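You operate a simulated robot arm through the tools that you are given. There is no shell and no other tool.

The job below is to be done with a simulated robot arm. You get a single attempt, and the scene is never put back.

TASK
Put the green mug on the tray, slide the tray back, wipe off the tea ring.
Fine: the tray ends at the wall side of the side table; use the pink cloth and put it back. Set down upright: what you pick out. What is to be rubbed or washed off counts as gone when no trace of it is left.

It is judged by the outcome, as a careful person would: the job done as asked, and still so three seconds after it is handed in. It fails if anything else is knocked over, pushed out of place, dropped, spilled or broken. Flat cloth is picked up by pressing the open fingertips on it (5 to 10 N) and closing them slowly along it; thin cloth reads only 2 to 8 mm in the jaws.

THE ROBOT
A 7-joint arm with a two-finger parallel gripper, fixed in place. Base frame: the origin is on the floor under the middle of its stand, x ahead of it, y to its left, z up; the work surface is at about z = 0.58. Readings come in m, degrees, newtons and seconds.
It reaches about 1.479 m from its shoulder. Its first joint turns from -166.0 to 166.0 degrees. Payload 4.4 kg.
The tool frame sits at the grasp point between the pads (the TCP): z along the fingers, y along the line on which they close. The tips reach 0.023 m beyond it. Largest opening 0.094 m; finger width 0.038, thickness 0.01; the body of the gripper, 0.054 by 0.096 m, starts 0.039 m behind the TCP.
Orientation is told as [roll, pitch, yaw] about the base's x, y, z axes, in that order, counted from this pose: with the fingers straight down and closing along the base's y, the tool's x points along the base's -x, its y along +y and its z along -z.

THE INTERFACE
- The arm moves only by the tool move_arm. Its argument "commands" is a list of rows, each a list of 7 numbers: the shift along the base's x, y, z in m, then the turn, a rotation vector about the base's x, y, z in degrees, then the gripper command, from -1 (fully open) to 1 (shut), values between in proportion. In form: [[x, y, z, rx, ry, rz, gripper], ...]. A call has 1 to 20 rows; each row is the pose to reach, as a shift and turn from the pose commanded when the call began. Each row takes 0.2 s and may step no farther than 0.05 m and 8.6 degrees from the row before; otherwise, or with a gripper value out of range, the whole call is refused. A pose out of reach is approached as far as the arm can. The call stops where the force on the tool passes 90 N (or 10 N more than at its start, if that is more) or the arm is blocked; 0.2 s more then pass. The fingers move at their own pace (about 0.072 m/s each) and stop on an object; they squeeze with about 23 N. The grip force told is the motor's: it shows also when the fingers shut on nothing. Time passes only in rows, and 0.2 s behind the last, so rows that repeat a pose let the fingers close. The reply holds the time, the measured pose of the TCP, the force on the tool along the base axes, the opening and the grip force, in the units named above and with some noise, with the torque about the TCP (base axes, N m) and any sound that the robot's microphone picked up.
- Cameras (640 x 400 px; columns grow to the right, rows downward): "scene" is fixed at [0.2198, 0.6494, 1.3184]; the picture's right is [-0.81, -0.59, 0.00], its down [-0.45, 0.61, -0.65] and it looks along [0.38, -0.52, -0.76] (base axes); focal length 293 px, centre (320, 200). "wrist" rides on the gripper at [0.086, 0.016, -0.074] in the tool frame; the picture's right is [-0.18, 0.98, 0.00], its down [-0.58, -0.11, -0.81] and it looks along [-0.79, -0.15, 0.59] (tool axes); focal length 243 px, centre (320, 200). There is no depth. A picture from a camera that has moved, and an enlarged one, comes with that camera's place and axes in the base frame and with its lens.
- grab_frame(camera): a new picture of that camera. It takes no simulated time.
- close_up(camera, box): a new picture of the part [left, top, right, bottom] of that camera's present view, enlarged. It takes no simulated time.
- hand_in(): hands the job in; it is judged then, once.

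Nothing tells you positions but the pictures and the camera data. Unless the task says otherwise, let go and move clear before handing in.

The tools are called as a command line: name --pt "numbers of a row" for each row, then --argument value for the rest, lists and objects as JSON in quotes. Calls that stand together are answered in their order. move_arm: Moves the arm, as the interface text tells. Its arguments: {"type":"object","properties":{"commands":{"type":"array","items":{"type":"array","items":{"type":"number"}}}},"required":["commands"]} The other tools are called the same way: grab_frame (camera) takes a picture; close_up (camera, box) takes an enlarged picture of a part of a camera's view; hand_in () hands the job in.

At the start:

```text
time: 0.0
ee_pos: [0.8848, 0.0207, 0.8944]
tcp_rot: [0.0, 0.0, 0.0]
contact_force: [-0.6, -0.8, -0.3]
moment: [0.02, 0.01, 0.02]
gripper_width: 0.0942
grasp_force: 0.0
```

scene: 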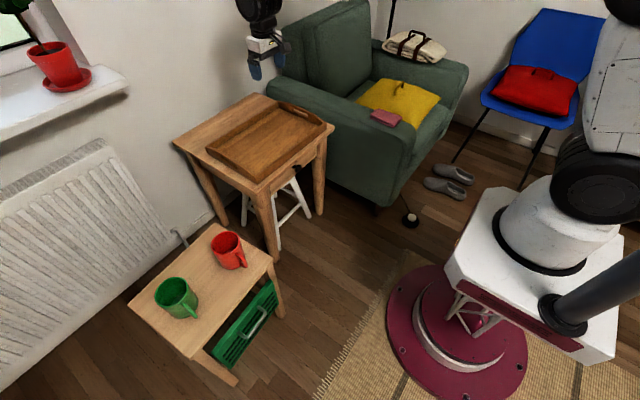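
wrist: 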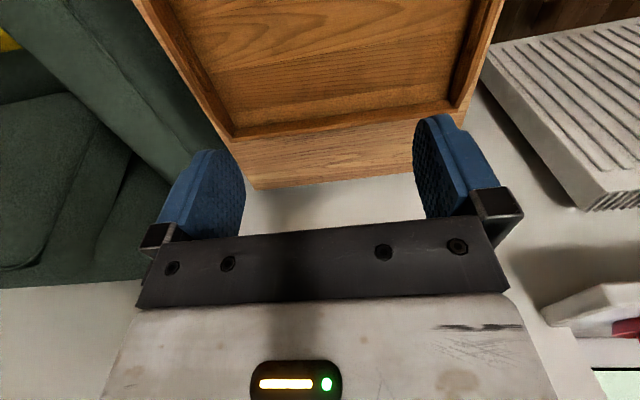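

I see a wooden table with a tray near the wall, a small low table with a green and a red mug, and an armchair with a pink cloth on its arm. I'll look closer before moving.

close_up --camera "scene" --box '[160, 80, 340, 200]'

close_up --camera "scene" --box '[120, 210, 300, 390]'

close_up --camera "scene" --box '[340, 60, 480, 150]'

grab_frame --camera "wrist"

```text
3.33 times, centred on (250, 140) of scene
camera zoom: at [0.2198, 0.6494, 1.3184], right [-0.81, -0.59, 0.0], down [-0.45, 0.61, -0.65], along [0.38, -0.52, -0.76], focal length 977 px, centre (553, 400)
```

zoom: 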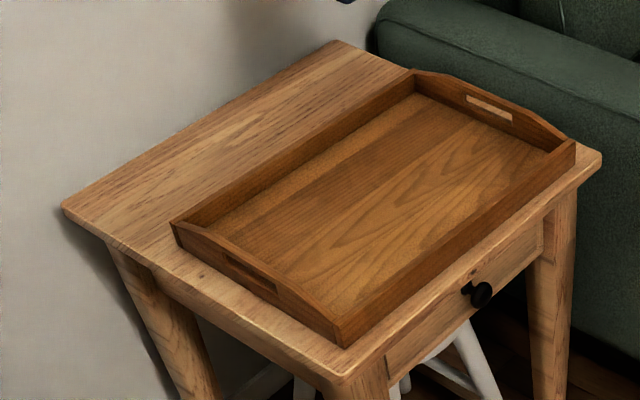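

```text
2.22 times, centred on (210, 300) of scene
camera zoom: at [0.2198, 0.6494, 1.3184], right [-0.81, -0.59, 0.0], down [-0.45, 0.61, -0.65], along [0.38, -0.52, -0.76], focal length 651 px, centre (564, -22)
```

zoom: 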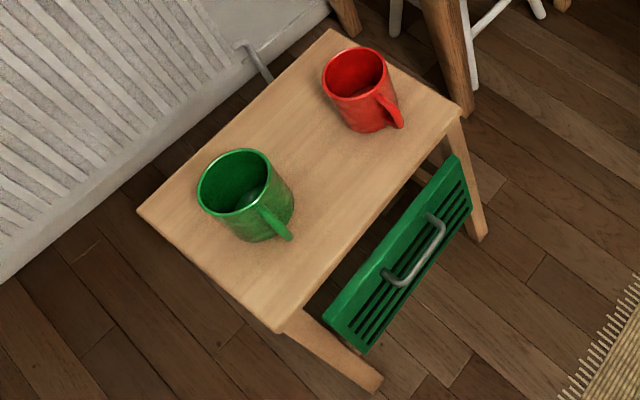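

```text
4.44 times, centred on (410, 105) of scene
camera zoom: at [0.2198, 0.6494, 1.3184], right [-0.81, -0.59, 0.0], down [-0.45, 0.61, -0.65], along [0.38, -0.52, -0.76], focal length 1302 px, centre (-80, 622)
```

zoom: 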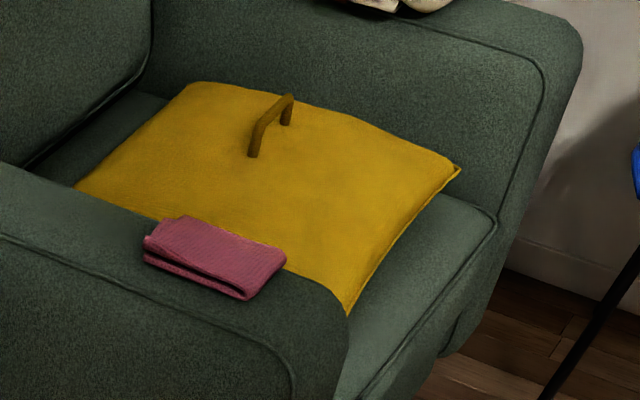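

```text
taken
camera wrist: at [0.7975, 0.0346, 0.967], right [0.18, 0.98, 0.0], down [0.58, -0.11, 0.81], along [0.79, -0.15, -0.59], focal length 243 px, centre (320, 200)
```

wrist: 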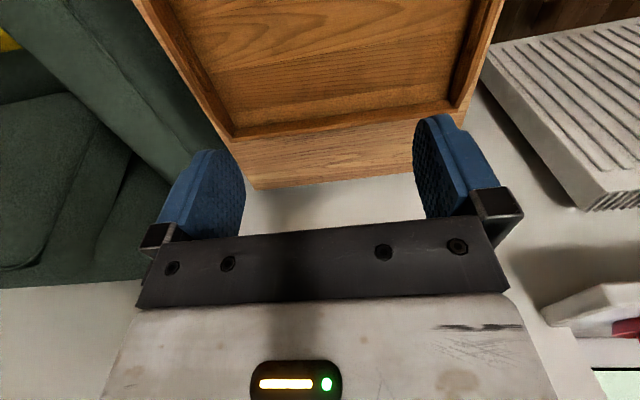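

The side table top seems to span x 0.78–1.25, y −0.23–0.24, with the tray on its front part; no tea ring is visible yet, so it may be beneath the tray. I'll zoom in on the mugs and the table for detail.

close_up --camera "scene" --box '[145, 265, 209, 325]'

close_up --camera "scene" --box '[200, 225, 264, 275]'

close_up --camera "scene" --box '[170, 90, 270, 150]'

close_up --camera "scene" --box '[360, 95, 424, 135]'

```text
6.67 times, centred on (177, 295) of scene
camera zoom: at [0.2198, 0.6494, 1.3184], right [-0.81, -0.59, 0.0], down [-0.45, 0.61, -0.65], along [0.38, -0.52, -0.76], focal length 1954 px, centre (1273, -433)
```

zoom: 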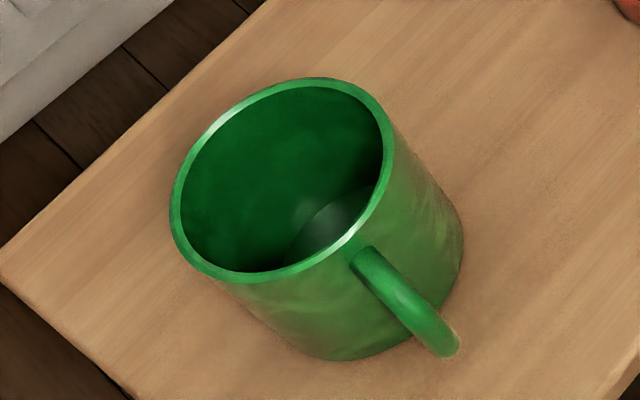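

```text
8.00 times, centred on (232, 250) of scene
camera zoom: at [0.2198, 0.6494, 1.3184], right [-0.81, -0.59, 0.0], down [-0.45, 0.61, -0.65], along [0.38, -0.52, -0.76], focal length 2344 px, centre (1024, -200)
```

zoom: 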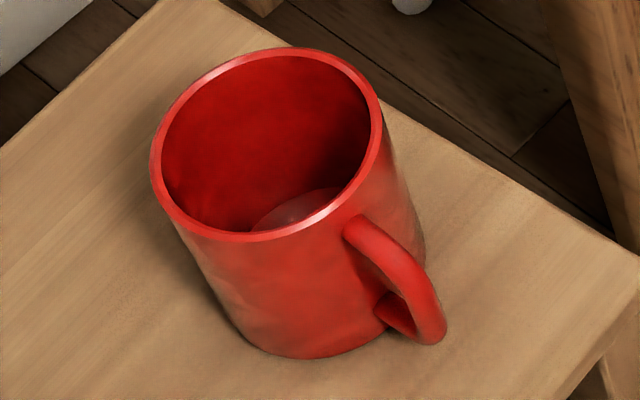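

```text
6.40 times, centred on (220, 120) of scene
camera zoom: at [0.2198, 0.6494, 1.3184], right [-0.81, -0.59, 0.0], down [-0.45, 0.61, -0.65], along [0.38, -0.52, -0.76], focal length 1875 px, centre (960, 712)
```

zoom: 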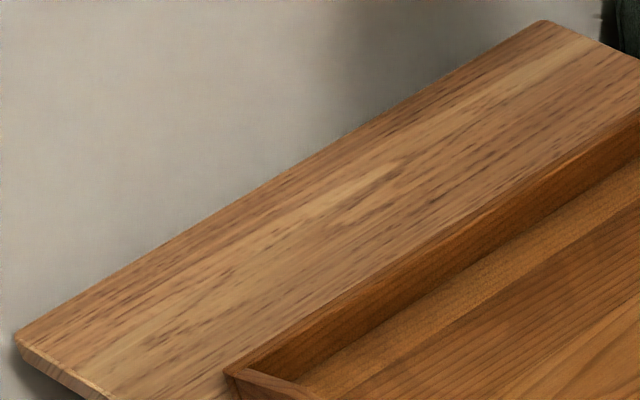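

```text
10.00 times, centred on (392, 115) of scene
camera zoom: at [0.2198, 0.6494, 1.3184], right [-0.81, -0.59, 0.0], down [-0.45, 0.61, -0.65], along [0.38, -0.52, -0.76], focal length 2930 px, centre (-400, 1050)
```

zoom: 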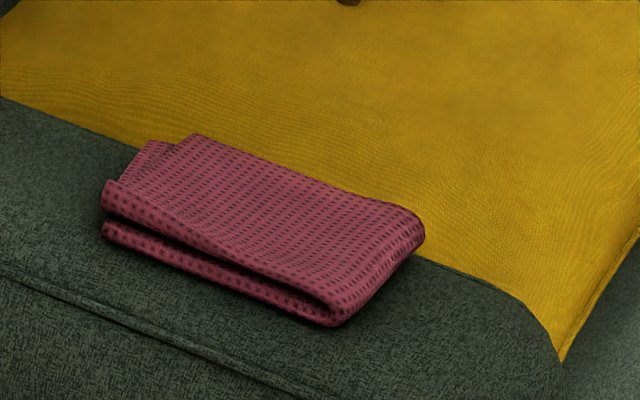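

The mugs look empty, and the cloth is a folded stack on the armchair's arm. I'll turn the wrist about 90° to view the mug table from a second angle and triangulate the mug.

move_arm --pt "-0.02 0 0.01 0 0 8.2 -1" --pt "-0.04 0 0.02 0 0 16.4 -1" --pt "-0.06 0 0.02 0 0 24.6 -1" --pt "-0.08 0 0.02 0 0 32.8 -1" --pt "-0.1 0 0.02 0 0 41 -1" --pt "-0.12 0 0.02 0 0 49.2 -1" --pt "-0.14 0 0.02 0 0 57.4 -1" --pt "-0.16 0 0.02 0 0 65.6 -1" --pt "-0.18 0 0.02 0 0 73.8 -1" --pt "-0.2 0 0.02 0 0 82 -1" --pt "-0.22 0 0.02 0 0 90 -1" --pt "-0.22 0 0.02 0 0 90 -1"

grab_frame --camera "wrist"

grab_frame --camera "scene"

```text
time: 2.6
ee_pos: [0.6634, 0.021, 0.9138]
tcp_rot: [0.0, 0.0, 90.1]
contact_force: [-0.5, -0.4, 0.5]
moment: [0.0, -0.02, 0.01]
gripper_width: 0.0944
grasp_force: 0.1
```

```text
taken
camera wrist: at [0.6482, -0.0666, 0.9868], right [-0.98, 0.18, 0.0], down [0.11, 0.58, 0.81], along [0.15, 0.79, -0.59], focal length 243 px, centre (320, 200)
```

wrist: 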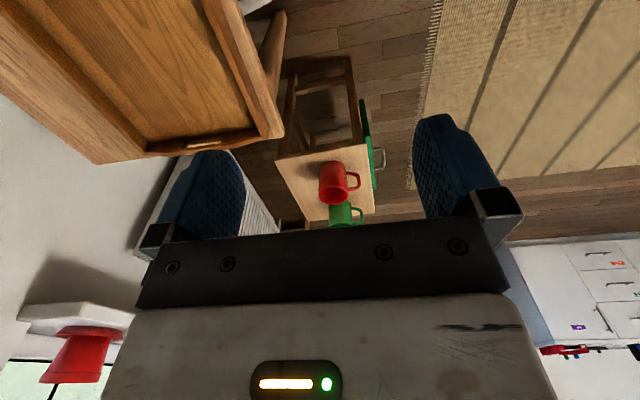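

```text
taken
```

scene: 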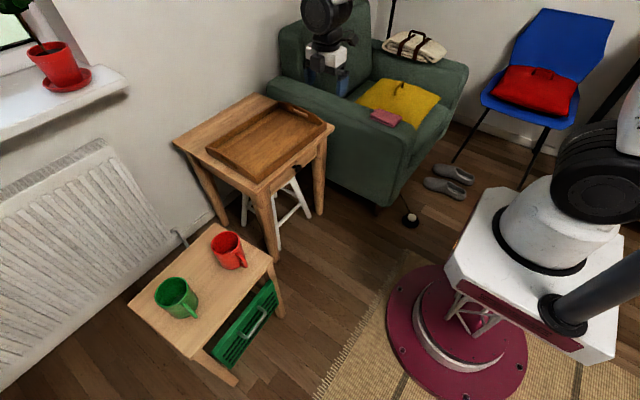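

The green mug triangulates to about (0.70, 0.62, 0.55). I'll bring the wrist camera closer to refine its position, height and diameter.

move_arm --pt "0.0 0.045 0 0 0 0 -1" --pt "0.0 0.09 0 0 0 0 -1" --pt "0.0 0.135 0 0 0 0 -1" --pt "0.0 0.18 0 0 0 0 -1" --pt "0.0 0.225 0 0 0 0 -1" --pt "0.0 0.25 0 0 0 0 -1" --pt "0.0 0.25 0 0 0 0 -1"

grab_frame --camera "wrist"

close_up --camera "wrist" --box '[220, 60, 420, 240]'

```text
time: 4.2
ee_pos: [0.667, 0.2711, 0.9113]
tcp_rot: [0.0, 0.0, 90.0]
contact_force: [0.1, 0.0, -0.1]
moment: [-0.02, -0.01, 0.02]
gripper_width: 0.094
grasp_force: 0.1
```

```text
taken
camera wrist: at [0.6505, 0.1831, 0.9863], right [-0.98, 0.18, 0.0], down [0.11, 0.58, 0.81], along [0.15, 0.79, -0.59], focal length 243 px, centre (320, 200)
```

wrist: 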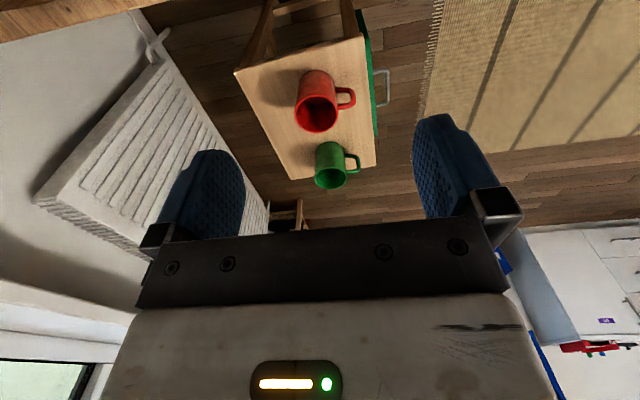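

```text
2.22 times, centred on (320, 150) of wrist
camera zoom: at [0.6505, 0.1831, 0.9863], right [-0.98, 0.18, 0.0], down [0.11, 0.58, 0.81], along [0.15, 0.79, -0.59], focal length 539 px, centre (320, 311)
```

zoom: 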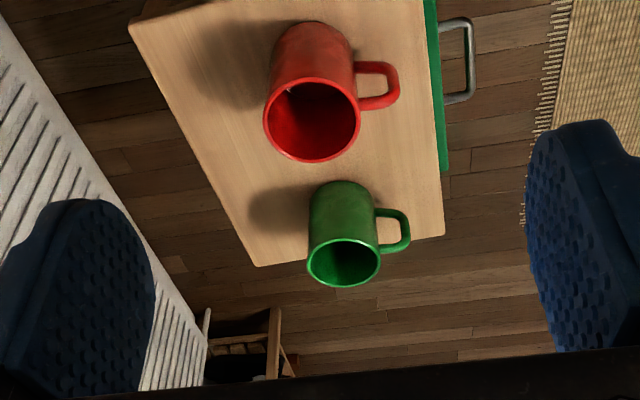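

The green mug's rim centre comes out at about (0.705, 0.624, 0.597), ~0.08 m across, with the handle pointing −x; the small table top is about z 0.495. I'll turn back to yaw 0 so the fingers close along y, and hover above the mug to check centring.

move_arm --pt "0.003 0.03 0 0 0 -8.2 -1" --pt "0.006 0.06 0 0 0 -16.4 -1" --pt "0.01 0.095 0 0 0 -24.6 -1" --pt "0.014 0.13 0 0 0 -32.8 -1" --pt "0.018 0.165 0 0 0 -41 -1" --pt "0.022 0.2 0 0 0 -49.2 -1" --pt "0.026 0.235 0 0 0 -57.4 -1" --pt "0.03 0.27 0 0 0 -65.6 -1" --pt "0.034 0.305 -0.02 0 0 -73.8 -1" --pt "0.038 0.335 -0.05 0 0 -82 -1" --pt "0.039 0.353 -0.09 0 0 -90 -1" --pt "0.039 0.353 -0.13 0 0 -90 -1" --pt "0.039 0.353 -0.17 0 0 -90 -1" --pt "0.039 0.353 -0.19 0 0 -90 -1" --pt "0.039 0.353 -0.19 0 0 -90 -1"

grab_frame --camera "wrist"

grab_frame --camera "scene"

```text
time: 7.4
ee_pos: [0.7014, 0.6207, 0.7246]
tcp_rot: [0.0, 0.0, 0.1]
contact_force: [-0.1, 0.1, -0.2]
moment: [0.01, -0.03, 0.04]
gripper_width: 0.0939
grasp_force: 0.0
```

```text
taken
camera wrist: at [0.6156, 0.6359, 0.7975], right [0.18, 0.98, 0.0], down [0.58, -0.11, 0.81], along [0.79, -0.15, -0.59], focal length 243 px, centre (320, 200)
```

wrist: 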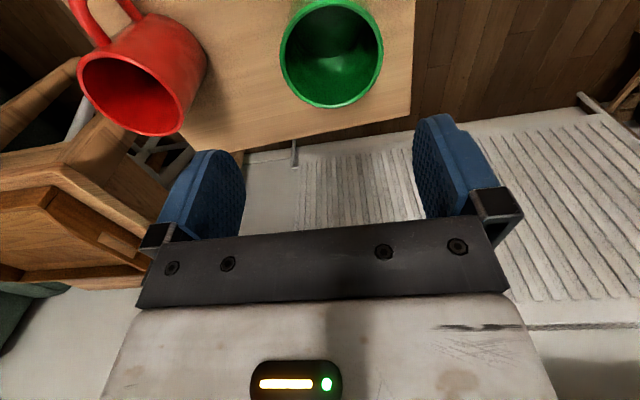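

```text
taken
```

scene: 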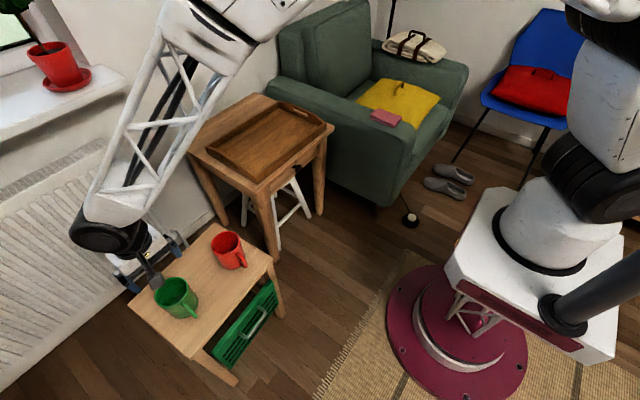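

The mug sits a few millimetres further in +y than the gripper, rim about 0.079 m wide. I'll correct by ~7 mm and come down to just above the rim, then check again.

move_arm --pt "0.002 0.004 -0.03 0 0 0 -1" --pt "0.003 0.007 -0.06 0 0 0 -1" --pt "0.003 0.007 -0.08 0 0 0 -1" --pt "0.003 0.007 -0.085 0 0 0 -1" --pt "0.003 0.007 -0.085 0 0 0 -1"

grab_frame --camera "wrist"

close_up --camera "scene" --box '[110, 220, 238, 330]'

```text
time: 8.6
ee_pos: [0.7061, 0.6305, 0.6375]
tcp_rot: [0.0, 0.0, 0.0]
contact_force: [0.2, 0.4, -0.3]
moment: [0.02, 0.0, -0.02]
gripper_width: 0.094
grasp_force: 0.1
```

```text
taken
camera wrist: at [0.6203, 0.6451, 0.7112], right [0.18, 0.98, 0.0], down [0.58, -0.11, 0.81], along [0.79, -0.15, -0.59], focal length 243 px, centre (320, 200)
```

wrist: 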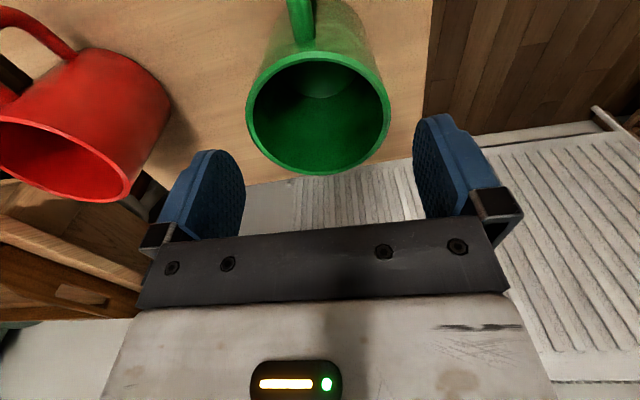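

```text
3.64 times, centred on (174, 275) of scene
camera zoom: at [0.2198, 0.6494, 1.3184], right [-0.81, -0.59, 0.0], down [-0.45, 0.61, -0.65], along [0.38, -0.52, -0.76], focal length 1066 px, centre (851, -73)
```

zoom: 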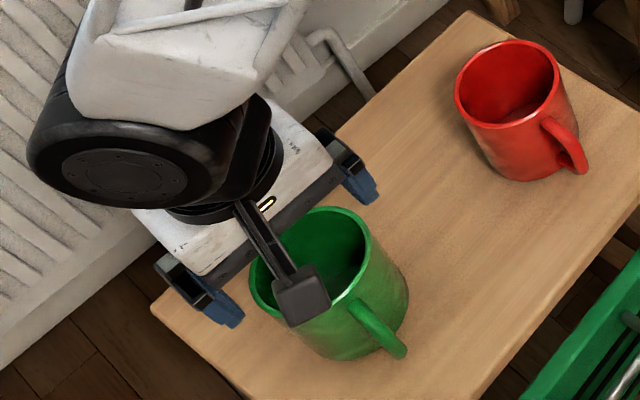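

The gripper is now centred over the mug within a couple of millimetres. I'll descend about 6 cm so the fingers straddle it, then check forces before closing.

move_arm --pt "0 0 -0.015 0 0 0 -1" --pt "0 0 -0.03 0 0 0 -1" --pt "0 0 -0.045 0 0 0 -1" --pt "0 0 -0.06 0 0 0 -1" --pt "0 0 -0.06 0 0 0 -1"

grab_frame --camera "wrist"

close_up --camera "scene" --box '[110, 220, 238, 330]'

```text
time: 9.8
ee_pos: [0.7035, 0.6306, 0.5764]
tcp_rot: [0.1, 0.0, 0.0]
contact_force: [0.3, 0.6, 0.2]
moment: [0.01, 0.01, -0.04]
gripper_width: 0.0941
grasp_force: 0.2
```

```text
taken
camera wrist: at [0.6182, 0.6457, 0.6501], right [0.18, 0.98, 0.0], down [0.58, -0.11, 0.81], along [0.79, -0.15, -0.59], focal length 243 px, centre (320, 200)
```

wrist: 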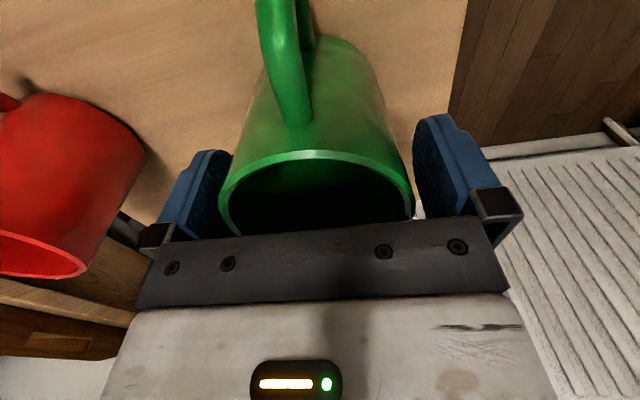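

```text
3.64 times, centred on (174, 275) of scene
camera zoom: at [0.2198, 0.6494, 1.3184], right [-0.81, -0.59, 0.0], down [-0.45, 0.61, -0.65], along [0.38, -0.52, -0.76], focal length 1066 px, centre (851, -73)
```

zoom: 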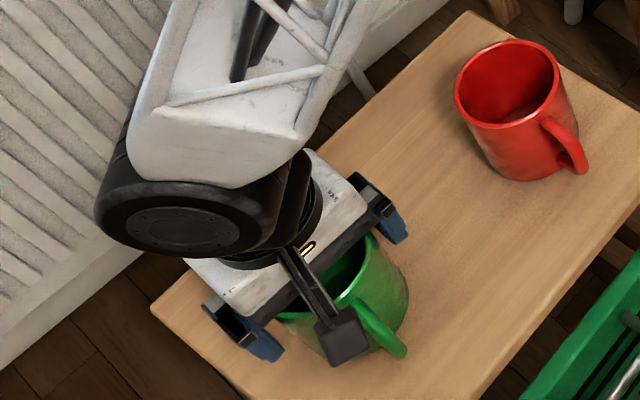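

The fingers straddle the mug without contact. I'll close slowly and see the width.

move_arm --pt "0 0 0 0 0 0 -0.8" --pt "0 0 0 0 0 0 -0.7" --pt "0 0 0 0 0 0 -0.6" --pt "0 0 0 0 0 0 -0.4" --pt "0 0 0 0 0 0 0" --pt "0 0 0 0 0 0 0.5" --pt "0 0 0 0 0 0 1" --pt "0 0 0 0 0 0 1"

grab_frame --camera "wrist"

```text
time: 11.6
ee_pos: [0.7042, 0.6305, 0.5766]
tcp_rot: [0.0, 0.0, 0.0]
contact_force: [0.1, -0.5, 0.0]
moment: [0.05, -0.06, -0.02]
gripper_width: 0.0817
grasp_force: 22.9
```

```text
taken
camera wrist: at [0.6181, 0.6457, 0.6503], right [0.18, 0.98, 0.0], down [0.58, -0.11, 0.81], along [0.79, -0.15, -0.59], focal length 243 px, centre (320, 200)
```

wrist: 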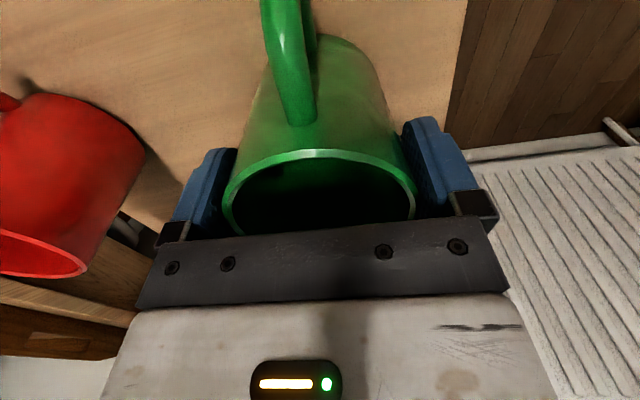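

The mug is gripped at 0.082 m width with 23 N. I'll lift it straight up.

move_arm --pt "0 0 0.01 0 0 0 1" --pt "0 0 0.03 0 0 0 1" --pt "0 0 0.06 0 0 0 1" --pt "0 0 0.1 0 0 0 1" --pt "0 0 0.14 0 0 0 1" --pt "0 0 0.18 0 0 0 1" --pt "0 0 0.22 0 0 0 1" --pt "0 0 0.26 0 0 0 1" --pt "0 0 0.27 0 0 0 1" --pt "0 0 0.27 0 0 0 1"

grab_frame --camera "wrist"

grab_frame --camera "scene"

```text
time: 13.8
ee_pos: [0.7049, 0.6306, 0.8477]
tcp_rot: [-0.1, 0.0, 0.0]
contact_force: [0.0, -0.5, -2.3]
moment: [0.0, -0.04, -0.03]
gripper_width: 0.0816
grasp_force: 23.0
```

```text
taken
camera wrist: at [0.6187, 0.6455, 0.9217], right [0.18, 0.98, 0.0], down [0.58, -0.11, 0.81], along [0.79, -0.15, -0.59], focal length 243 px, centre (320, 200)
```

wrist: 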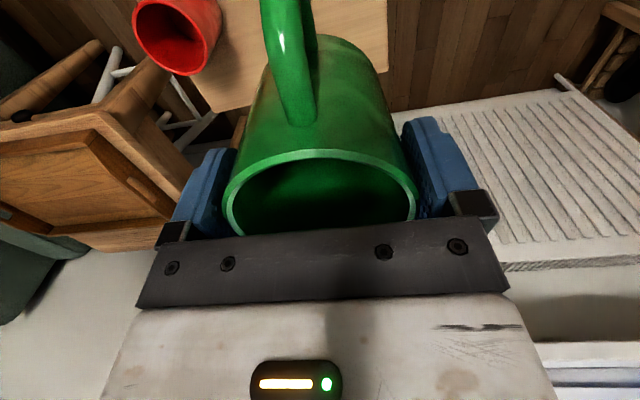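

```text
taken
```

scene: 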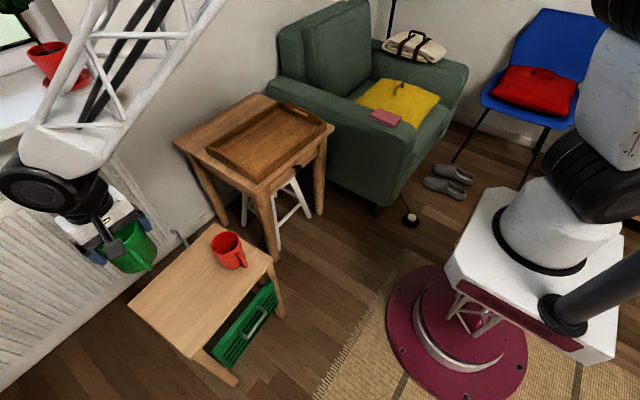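

The mug is held securely (about 2.3 N weight), and the spot under it looks clean. I'll carry it over toward the tray, staying high and clear of the red mug.

move_arm --pt "0 -0.02 0 0 0 0 1" --pt "0 -0.06 0 0 0 0 1" --pt "0.005 -0.105 0 0 0 0 1" --pt "0.01 -0.15 0 0 0 0 1" --pt "0.02 -0.195 0 0 0 0 1" --pt "0.03 -0.24 0 0 0 0 1" --pt "0.045 -0.285 0 0 0 0 1" --pt "0.06 -0.33 0 0 0 0 1" --pt "0.08 -0.37 0 0 0 0 1" --pt "0.1 -0.41 0 0 0 0 1" --pt "0.12 -0.45 0 0 0 0 1" --pt "0.145 -0.49 0 0 0 0 1" --pt "0.17 -0.53 0 0 0 0 1" --pt "0.2 -0.565 0 0 0 0 1" --pt "0.225 -0.6 0 0 0 0 1" --pt "0.24 -0.62 0 0 0 0 1" --pt "0.24 -0.62 0 0 0 0 1"

grab_frame --camera "wrist"

grab_frame --camera "scene"

close_up --camera "scene" --box '[120, 220, 280, 350]'

```text
time: 17.4
ee_pos: [0.9487, 0.0101, 0.8483]
tcp_rot: [0.0, 0.0, 0.1]
contact_force: [1.1, -0.2, -3.0]
moment: [-0.01, -0.02, 0.03]
gripper_width: 0.0818
grasp_force: 23.0
```

```text
taken
camera wrist: at [0.8624, 0.0249, 0.9215], right [0.18, 0.98, 0.0], down [0.58, -0.11, 0.81], along [0.79, -0.15, -0.59], focal length 243 px, centre (320, 200)
```

wrist: 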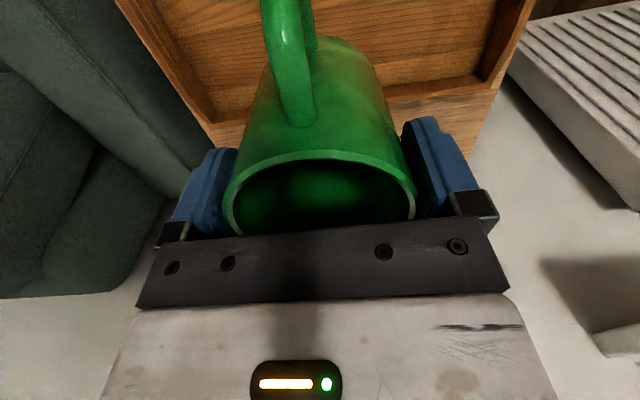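

```text
taken
```

scene: 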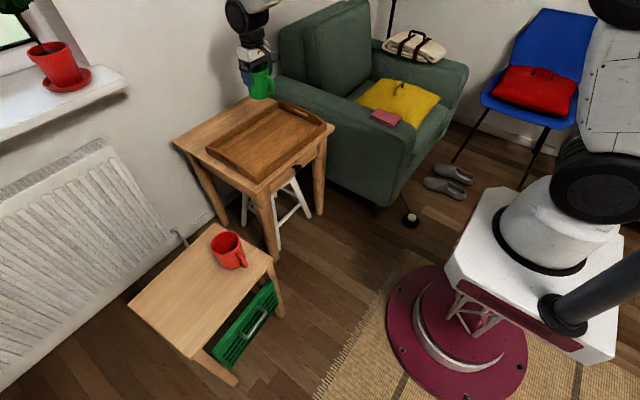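

```text
3.08 times, centred on (200, 285) of scene
camera zoom: at [0.2198, 0.6494, 1.3184], right [-0.81, -0.59, 0.0], down [-0.45, 0.61, -0.65], along [0.38, -0.52, -0.76], focal length 902 px, centre (689, -62)
```

zoom: 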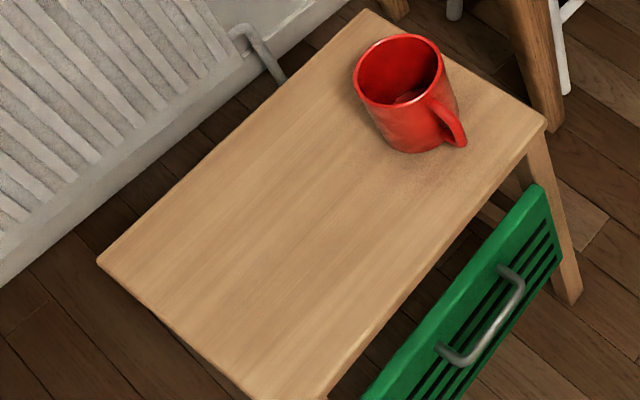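

No ring on the small table, so it's likely under the tray. The mug is over the middle of the tray; I'll lower it to just above the tray floor (expected contact at TCP z ≈ 0.67).

move_arm --pt "0 0 -0.03 0 0 0 1" --pt "0 0 -0.07 0 0 0 1" --pt "0 0 -0.11 0 0 0 1" --pt "0 0 -0.14 0 0 0 1" --pt "0 0 -0.155 0 0 0 1" --pt "0 0 -0.162 0 0 0 1" --pt "0 0 -0.162 0 0 0 1"

close_up --camera "scene" --box '[180, 60, 340, 180]'

```text
time: 19.0
ee_pos: [0.9478, 0.0088, 0.6853]
tcp_rot: [0.0, -0.1, 0.0]
contact_force: [0.5, -0.2, -2.9]
moment: [0.03, -0.01, 0.02]
gripper_width: 0.0814
grasp_force: 22.7
```

```text
3.33 times, centred on (260, 120) of scene
camera zoom: at [0.2198, 0.6494, 1.3184], right [-0.81, -0.59, 0.0], down [-0.45, 0.61, -0.65], along [0.38, -0.52, -0.76], focal length 977 px, centre (520, 467)
```

zoom: 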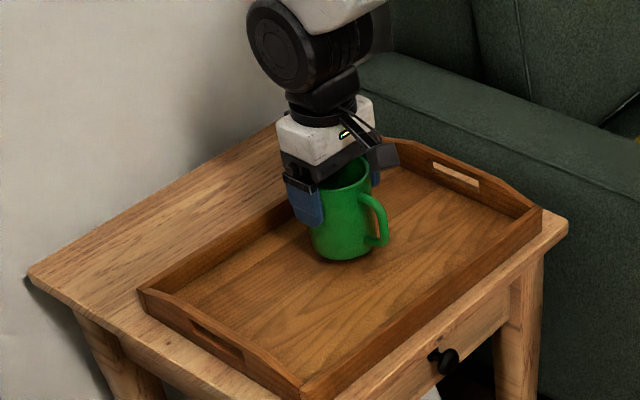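

The mug is a centimetre or so above the tray floor. I'll come down in small steps until the weight transfers.

move_arm --pt "0 0 -0.003 0 0 0 1" --pt "0 0 -0.006 0 0 0 1" --pt "0 0 -0.008 0 0 0 1" --pt "0 0 -0.008 0 0 0 1"

```text
time: 20.0
ee_pos: [0.9464, 0.0095, 0.6777]
tcp_rot: [0.0, -0.1, 0.1]
contact_force: [0.7, 0.4, -2.5]
moment: [-0.01, 0.02, -0.05]
gripper_width: 0.0817
grasp_force: 22.7
```

move_arm --pt "0 0 -0.002 0 0 0 1" --pt "0 0 -0.004 0 0 0 1" --pt "0 0 -0.004 0 0 0 1"

close_up --camera "scene" --box '[220, 90, 300, 150]'

```text
time: 20.8
ee_pos: [0.945, 0.0097, 0.6735]
tcp_rot: [0.0, 0.0, -0.1]
contact_force: [0.1, -0.1, -2.9]
moment: [-0.02, -0.02, -0.03]
gripper_width: 0.0816
grasp_force: 23.0
```

```text
6.67 times, centred on (260, 120) of scene
camera zoom: at [0.2198, 0.6494, 1.3184], right [-0.81, -0.59, 0.0], down [-0.45, 0.61, -0.65], along [0.38, -0.52, -0.76], focal length 1954 px, centre (720, 733)
```

zoom: 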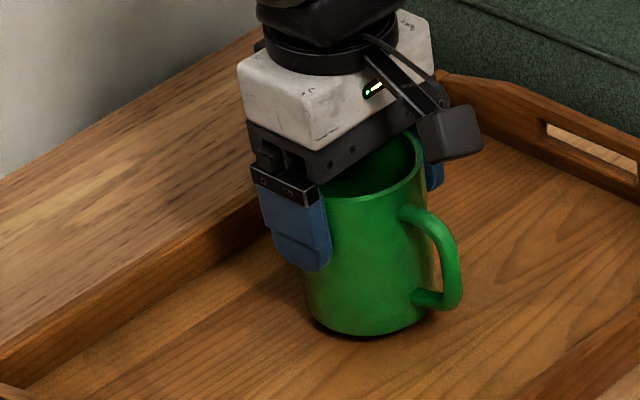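

Nearly touching but the full weight is still on the gripper. I'll continue down in 2 mm steps.

move_arm --pt "0 0 -0.002 0 0 0 1" --pt "0 0 -0.003 0 0 0 1" --pt "0 0 -0.003 0 0 0 1"

```text
time: 21.6
ee_pos: [0.9449, 0.0091, 0.6732]
tcp_rot: [0.0, 0.0, -0.1]
contact_force: [-0.1, 0.2, -2.9]
moment: [-0.01, 0.0, 0.01]
gripper_width: 0.0815
grasp_force: 22.9
```

move_arm --pt "0 0 -0.002 0 0 0 1" --pt "0 0 -0.004 0 0 0 1" --pt "0 0 -0.004 0 0 0 1"

```text
time: 22.4
ee_pos: [0.945, 0.011, 0.6665]
tcp_rot: [0.0, 0.0, 0.0]
contact_force: [1.2, 0.0, -2.6]
moment: [-0.01, -0.02, -0.01]
gripper_width: 0.0816
grasp_force: 23.0
```

move_arm --pt "0 0 -0.002 0 0 0 1" --pt "0 0 -0.003 0 0 0 1" --pt "0 0 -0.003 0 0 0 1"

close_up --camera "scene" --box '[235, 110, 295, 150]'

```text
time: 23.2
ee_pos: [0.9447, 0.01, 0.6654]
tcp_rot: [0.0, -0.1, 0.0]
contact_force: [3.4, -2.2, 5.7]
moment: [0.12, -0.19, -0.09]
gripper_width: 0.0815
grasp_force: 23.1
```

```text
10.00 times, centred on (265, 130) of scene
camera zoom: at [0.2198, 0.6494, 1.3184], right [-0.81, -0.59, 0.0], down [-0.45, 0.61, -0.65], along [0.38, -0.52, -0.76], focal length 2930 px, centre (870, 900)
```

zoom: 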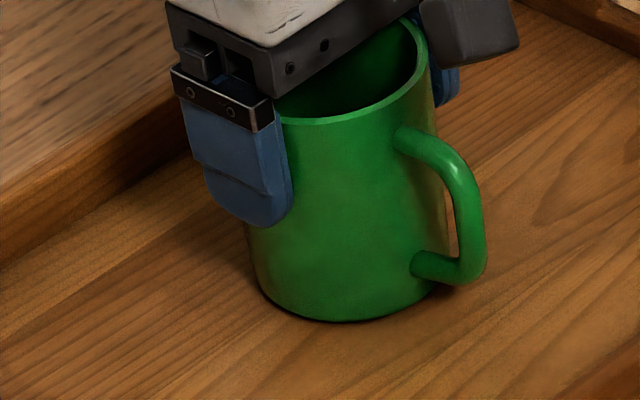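

The mug now rests on the tray (force flipped to +5.7 N). I'll open the fingers gradually and rise clear.

move_arm --pt "0 0 0.001 0 0 0 0.5" --pt "0 0 0.001 0 0 0 -0.5" --pt "0 0 0.001 0 0 0 -0.8" --pt "0 0 0.001 0 0 0 -1" --pt "0 0 0.001 0 0 0 -1"

close_up --camera "scene" --box '[235, 110, 295, 150]'

grab_frame --camera "wrist"

```text
time: 24.4
ee_pos: [0.9441, 0.0096, 0.6662]
tcp_rot: [0.1, 0.2, 0.1]
contact_force: [-0.6, -0.2, 0.3]
moment: [0.01, 0.0, 0.0]
gripper_width: 0.0941
grasp_force: 0.0
```

```text
10.00 times, centred on (265, 130) of scene
camera zoom: at [0.2198, 0.6494, 1.3184], right [-0.81, -0.59, 0.0], down [-0.45, 0.61, -0.65], along [0.38, -0.52, -0.76], focal length 2930 px, centre (870, 900)
```

zoom: 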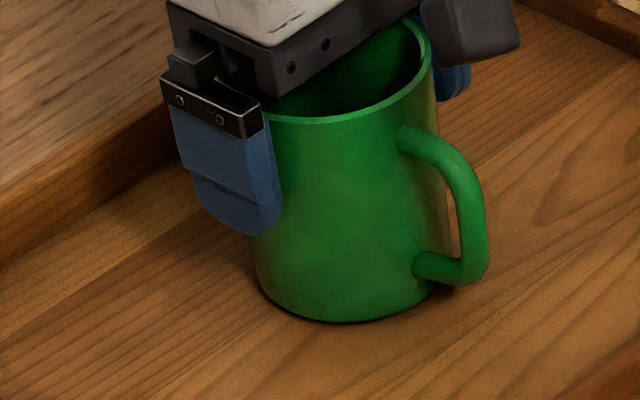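

```text
taken
camera wrist: at [0.8586, 0.024, 0.7395], right [0.18, 0.98, 0.0], down [0.58, -0.11, 0.81], along [0.79, -0.15, -0.59], focal length 243 px, centre (320, 200)
```

wrist: 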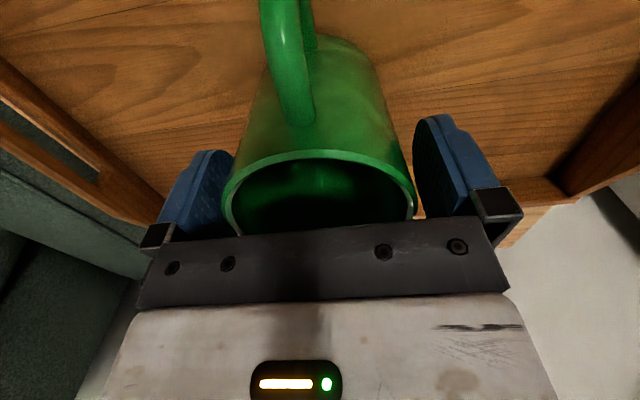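

The mug stands upright on the tray, released. I'll rise straight up, back off, and view the tray edges and table's wall side.

move_arm --pt "0 0 0.02 0 0 0 -1" --pt "0 0 0.05 0 0 0 -1" --pt "0 0 0.09 0 0 0 -1" --pt "0 0 0.13 0 0 0 -1" --pt "0 0 0.17 0 0 0 -1" --pt "-0.04 0 0.19 0 0 0 -1" --pt "-0.08 0 0.2 0 0 0 -1" --pt "-0.12 0 0.2 0 0 0 -1" --pt "-0.16 0 0.2 0 0 0 -1" --pt "-0.2 0 0.2 0 0 0 -1" --pt "-0.24 0 0.2 0 0 0 -1" --pt "-0.24 0 0.2 0 0 0 -1"

grab_frame --camera "wrist"

close_up --camera "scene" --box '[160, 80, 340, 200]'

```text
time: 27.0
ee_pos: [0.7016, 0.0114, 0.8663]
tcp_rot: [0.1, 0.0, -0.1]
contact_force: [0.0, -0.9, -0.2]
moment: [0.01, 0.0, -0.01]
gripper_width: 0.0941
grasp_force: 0.0
```

```text
taken
camera wrist: at [0.6165, 0.0264, 0.9387], right [0.18, 0.98, 0.0], down [0.58, -0.11, 0.81], along [0.79, -0.15, -0.59], focal length 243 px, centre (320, 200)
```

wrist: 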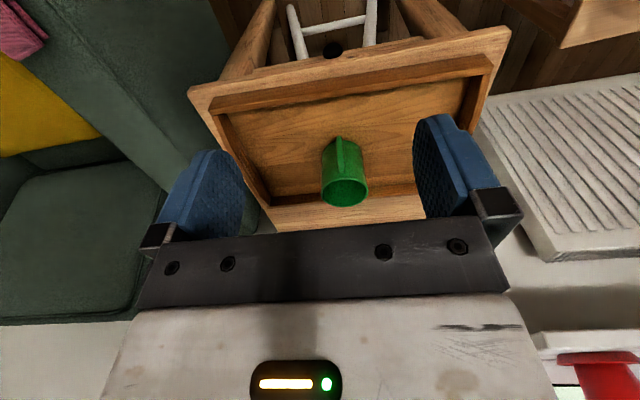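

```text
3.33 times, centred on (250, 140) of scene
camera zoom: at [0.2198, 0.6494, 1.3184], right [-0.81, -0.59, 0.0], down [-0.45, 0.61, -0.65], along [0.38, -0.52, -0.76], focal length 977 px, centre (553, 400)
```

zoom: 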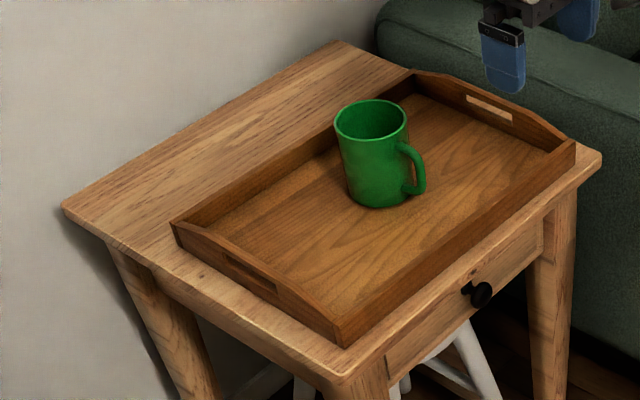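

The tray's front edge is at x ≈ 0.80, its rim top near z 0.613, with the table's back edge at x ≈ 1.25. I'll lower the open fingers just in front of the tray, tips about 1 cm above the table.

move_arm --pt "0.01 -0.003 -0.04 0 0 0 -1" --pt "0.02 -0.005 -0.08 0 0 0 -1" --pt "0.035 -0.005 -0.12 0 0 0 -1" --pt "0.04 -0.005 -0.16 0 0 0 -1" --pt "0.04 -0.005 -0.2 0 0 0 -1" --pt "0.04 -0.005 -0.23 0 0 0 -1" --pt "0.04 -0.005 -0.245 0 0 0 -1" --pt "0.04 -0.005 -0.253 0 0 0 -1" --pt "0.04 -0.005 -0.253 0 0 0 -1"

grab_frame --camera "wrist"

close_up --camera "scene" --box '[160, 80, 340, 200]'

```text
time: 29.0
ee_pos: [0.7465, 0.0021, 0.6134]
tcp_rot: [0.0, 0.0, 0.0]
contact_force: [-0.3, -0.3, 0.6]
moment: [0.01, 0.03, 0.0]
gripper_width: 0.094
grasp_force: 0.0
```

```text
taken
camera wrist: at [0.6606, 0.0188, 0.6875], right [0.18, 0.98, 0.0], down [0.58, -0.11, 0.81], along [0.79, -0.15, -0.59], focal length 243 px, centre (320, 200)
```

wrist: 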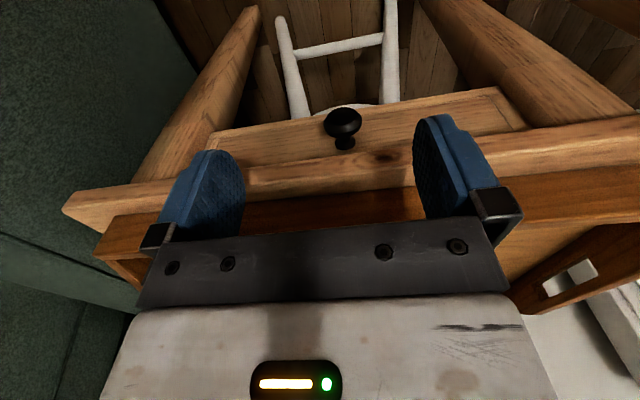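

```text
3.33 times, centred on (250, 140) of scene
camera zoom: at [0.2198, 0.6494, 1.3184], right [-0.81, -0.59, 0.0], down [-0.45, 0.61, -0.65], along [0.38, -0.52, -0.76], focal length 977 px, centre (553, 400)
```

zoom: 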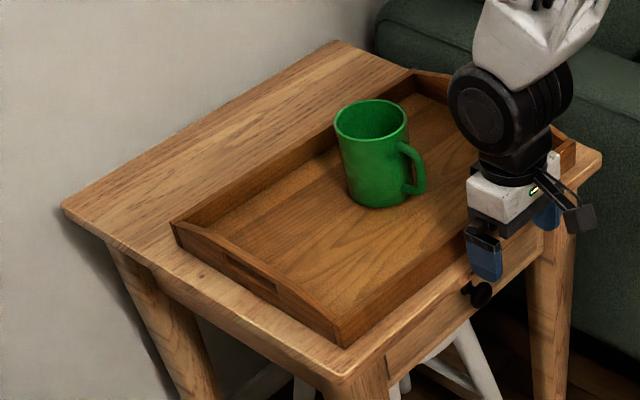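

The fingers are in front of the table edge with tips at z ≈ 0.59. I'll advance slowly, watching force for the contact with the tray's rim.

move_arm --pt "0.01 0 0 0 0 0 -1" --pt "0.02 0 0 0 0 0 -1" --pt "0.028 0 0 0 0 0 -1" --pt "0.034 0 0 0 0 0 -1" --pt "0.04 0 0 0 0 0 -1" --pt "0.045 0 0 0 0 0 -1" --pt "0.05 0 0 0 0 0 -1" --pt "0.05 0 0 0 0 0 -1"

close_up --camera "scene" --box '[160, 80, 340, 200]'

grab_frame --camera "wrist"

```text
time: 30.8
ee_pos: [0.7957, 0.0044, 0.6136]
tcp_rot: [-0.1, 0.1, 0.0]
contact_force: [-4.2, -0.1, 0.2]
moment: [-0.04, 0.0, -0.06]
gripper_width: 0.0941
grasp_force: 0.0
```

```text
3.33 times, centred on (250, 140) of scene
camera zoom: at [0.2198, 0.6494, 1.3184], right [-0.81, -0.59, 0.0], down [-0.45, 0.61, -0.65], along [0.38, -0.52, -0.76], focal length 977 px, centre (553, 400)
```

zoom: 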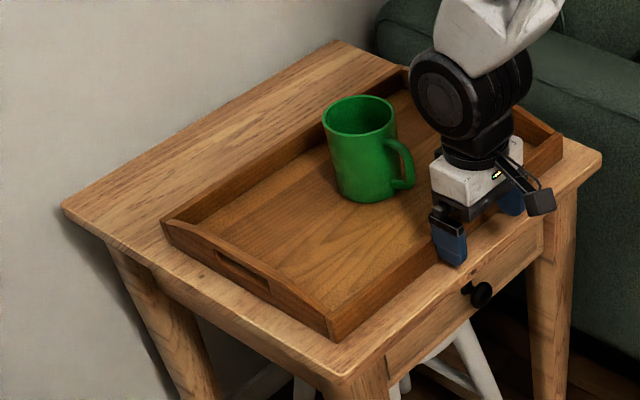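

```text
taken
camera wrist: at [0.7095, 0.0195, 0.6863], right [0.18, 0.98, 0.0], down [0.58, -0.11, 0.81], along [0.79, -0.15, -0.59], focal length 243 px, centre (320, 200)
```

wrist: 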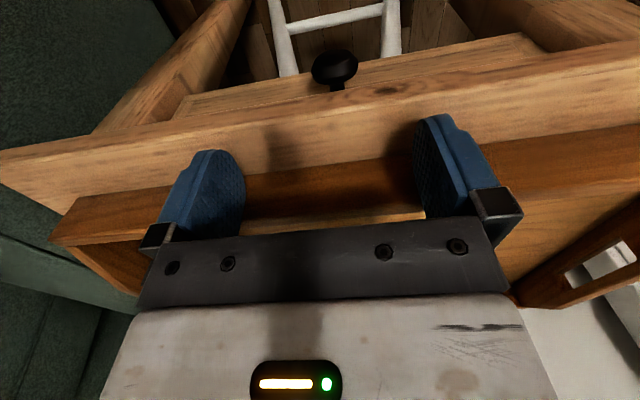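

The tray is sliding smoothly at about 4 N. I'll keep pushing slowly by another 10 cm.

move_arm --pt "0.006 0 0 0 0 0 -1" --pt "0.014 0 0 0 0 0 -1" --pt "0.022 0 0 0 0 0 -1" --pt "0.03 0 0 0 0 0 -1" --pt "0.038 0 0 0 0 0 -1" --pt "0.046 0 0 0 0 0 -1" --pt "0.054 0 0 0 0 0 -1" --pt "0.062 0 0 0 0 0 -1" --pt "0.07 0 0 0 0 0 -1" --pt "0.078 0 0 0 0 0 -1" --pt "0.086 0 0 0 0 0 -1" --pt "0.094 0 0 0 0 0 -1" --pt "0.1 0 0 0 0 0 -1" --pt "0.1 0 0 0 0 0 -1"

close_up --camera "scene" --box '[160, 80, 340, 200]'

grab_frame --camera "wrist"

```text
time: 33.8
ee_pos: [0.8946, 0.0047, 0.6118]
tcp_rot: [0.0, 0.0, 0.0]
contact_force: [-3.0, -0.6, -0.7]
moment: [-0.03, 0.02, 0.0]
gripper_width: 0.0943
grasp_force: 0.1
```

```text
3.33 times, centred on (250, 140) of scene
camera zoom: at [0.2198, 0.6494, 1.3184], right [-0.81, -0.59, 0.0], down [-0.45, 0.61, -0.65], along [0.38, -0.52, -0.76], focal length 977 px, centre (553, 400)
```

zoom: 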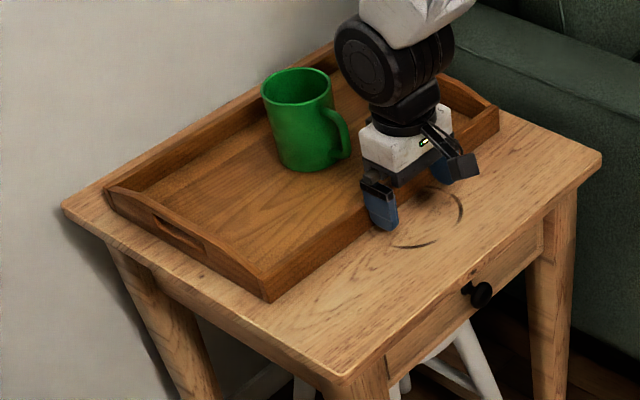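

```text
taken
camera wrist: at [0.8096, 0.02, 0.6858], right [0.18, 0.98, 0.0], down [0.58, -0.11, 0.81], along [0.79, -0.15, -0.59], focal length 243 px, centre (320, 200)
```

wrist: 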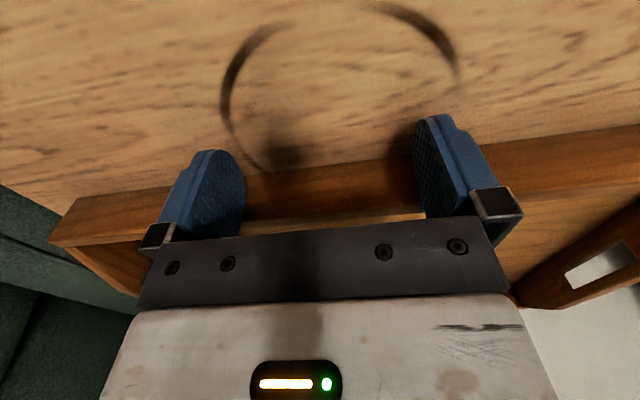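

The tea ring is now uncovered on the front of the table. About 6 cm of table remains behind the tray; I'll push another 4.5 cm and check.

move_arm --pt "0.006 0 0 0 0 0 -1" --pt "0.013 0 0 0 0 0 -1" --pt "0.02 0 0 0 0 0 -1" --pt "0.027 0 0 0 0 0 -1" --pt "0.034 0 0 0 0 0 -1" --pt "0.04 0 0 0 0 0 -1" --pt "0.045 0 0 0 0 0 -1" --pt "0.045 0 0 0 0 0 -1"

close_up --camera "scene" --box '[160, 80, 340, 200]'

close_up --camera "scene" --box '[165, 90, 245, 150]'

```text
time: 35.6
ee_pos: [0.9393, 0.0045, 0.6116]
tcp_rot: [0.1, 0.0, 0.1]
contact_force: [-1.6, 1.0, -1.1]
moment: [-0.07, 0.01, 0.12]
gripper_width: 0.0938
grasp_force: 0.1
```

```text
3.33 times, centred on (250, 140) of scene
camera zoom: at [0.2198, 0.6494, 1.3184], right [-0.81, -0.59, 0.0], down [-0.45, 0.61, -0.65], along [0.38, -0.52, -0.76], focal length 977 px, centre (553, 400)
```

zoom: 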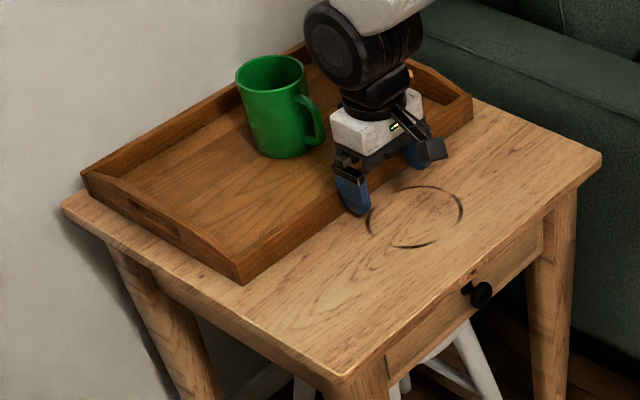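

```text
6.67 times, centred on (205, 120) of scene
camera zoom: at [0.2198, 0.6494, 1.3184], right [-0.81, -0.59, 0.0], down [-0.45, 0.61, -0.65], along [0.38, -0.52, -0.76], focal length 1954 px, centre (1087, 733)
```

zoom: 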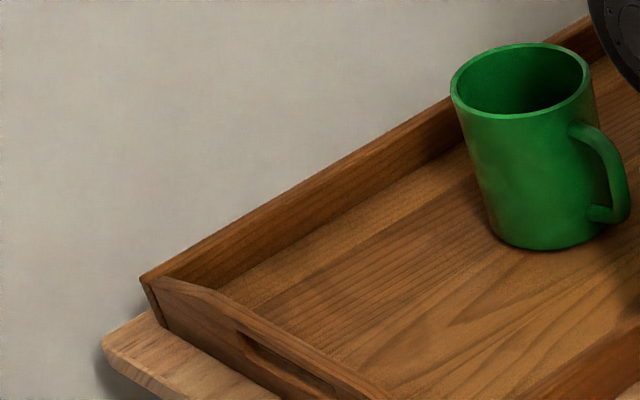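

The tray's back edge is now about 1 cm from the table's wall-side edge, and the whole ring is exposed at about (0.89, 0.00), radius ~0.057 m. I'll give it 5 mm more, then back off.

move_arm --pt "0.003 0 0 0 0 0 -1" --pt "0.005 0 0 0 0 0 -1" --pt "0.005 0 0 0 0 0 -1" --pt "-0.005 0 0 0 0 0 -1" --pt "-0.03 0 0.01 0 0 0 -1" --pt "-0.06 0 0.04 0 0 0 -1" --pt "-0.1 0 0.07 0 0 0 -1" --pt "-0.14 0 0.1 0 0 0 -1" --pt "-0.18 0 0.13 0 0 0 -1" --pt "-0.22 0 0.16 0 0 0 -1" --pt "-0.26 0 0.19 0 0 0 -1" --pt "-0.28 0 0.22 0 0 0 -1" --pt "-0.28 0 0.24 0 0 0 -1"

close_up --camera "scene" --box '[160, 80, 340, 200]'

close_up --camera "scene" --box '[165, 90, 245, 150]'

grab_frame --camera "wrist"

```text
time: 38.4
ee_pos: [0.6608, 0.0053, 0.8488]
tcp_rot: [0.1, 0.1, 0.0]
contact_force: [0.1, 0.1, -0.5]
moment: [0.03, 0.0, 0.0]
gripper_width: 0.0939
grasp_force: 0.1
```

```text
3.33 times, centred on (250, 140) of scene
camera zoom: at [0.2198, 0.6494, 1.3184], right [-0.81, -0.59, 0.0], down [-0.45, 0.61, -0.65], along [0.38, -0.52, -0.76], focal length 977 px, centre (553, 400)
```

zoom: 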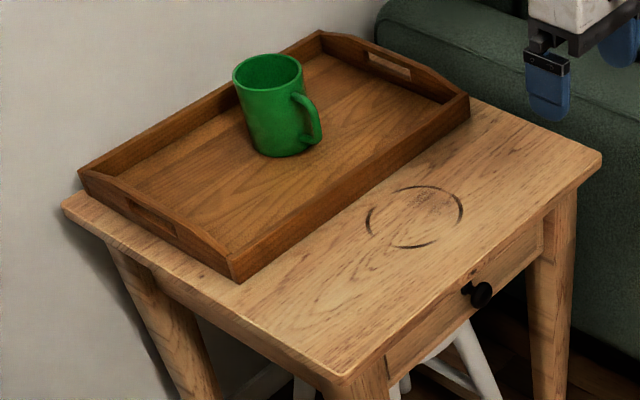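

```text
6.67 times, centred on (205, 120) of scene
camera zoom: at [0.2198, 0.6494, 1.3184], right [-0.81, -0.59, 0.0], down [-0.45, 0.61, -0.65], along [0.38, -0.52, -0.76], focal length 1954 px, centre (1087, 733)
```

zoom: 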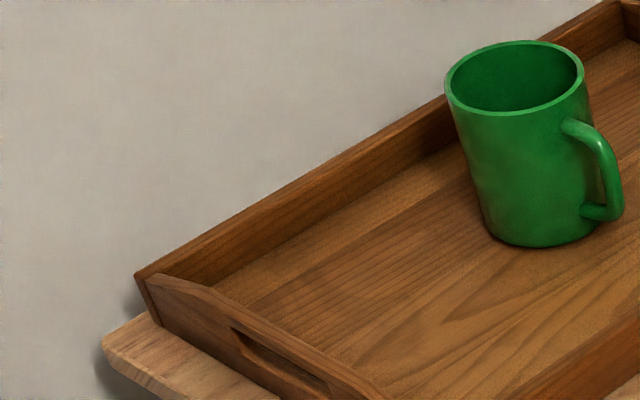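

```text
taken
camera wrist: at [0.5755, 0.0189, 0.9231], right [0.18, 0.98, 0.0], down [0.58, -0.11, 0.81], along [0.79, -0.15, -0.59], focal length 243 px, centre (320, 200)
```

wrist: 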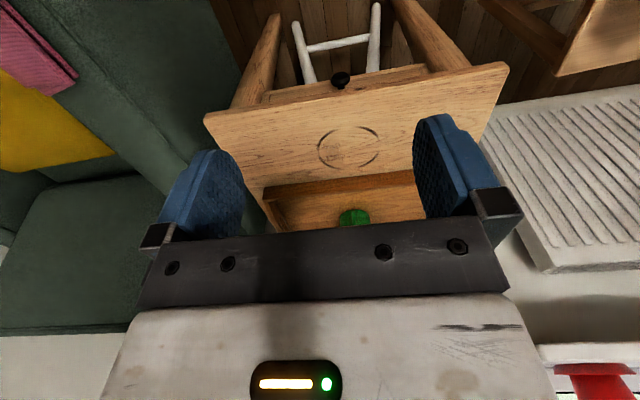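

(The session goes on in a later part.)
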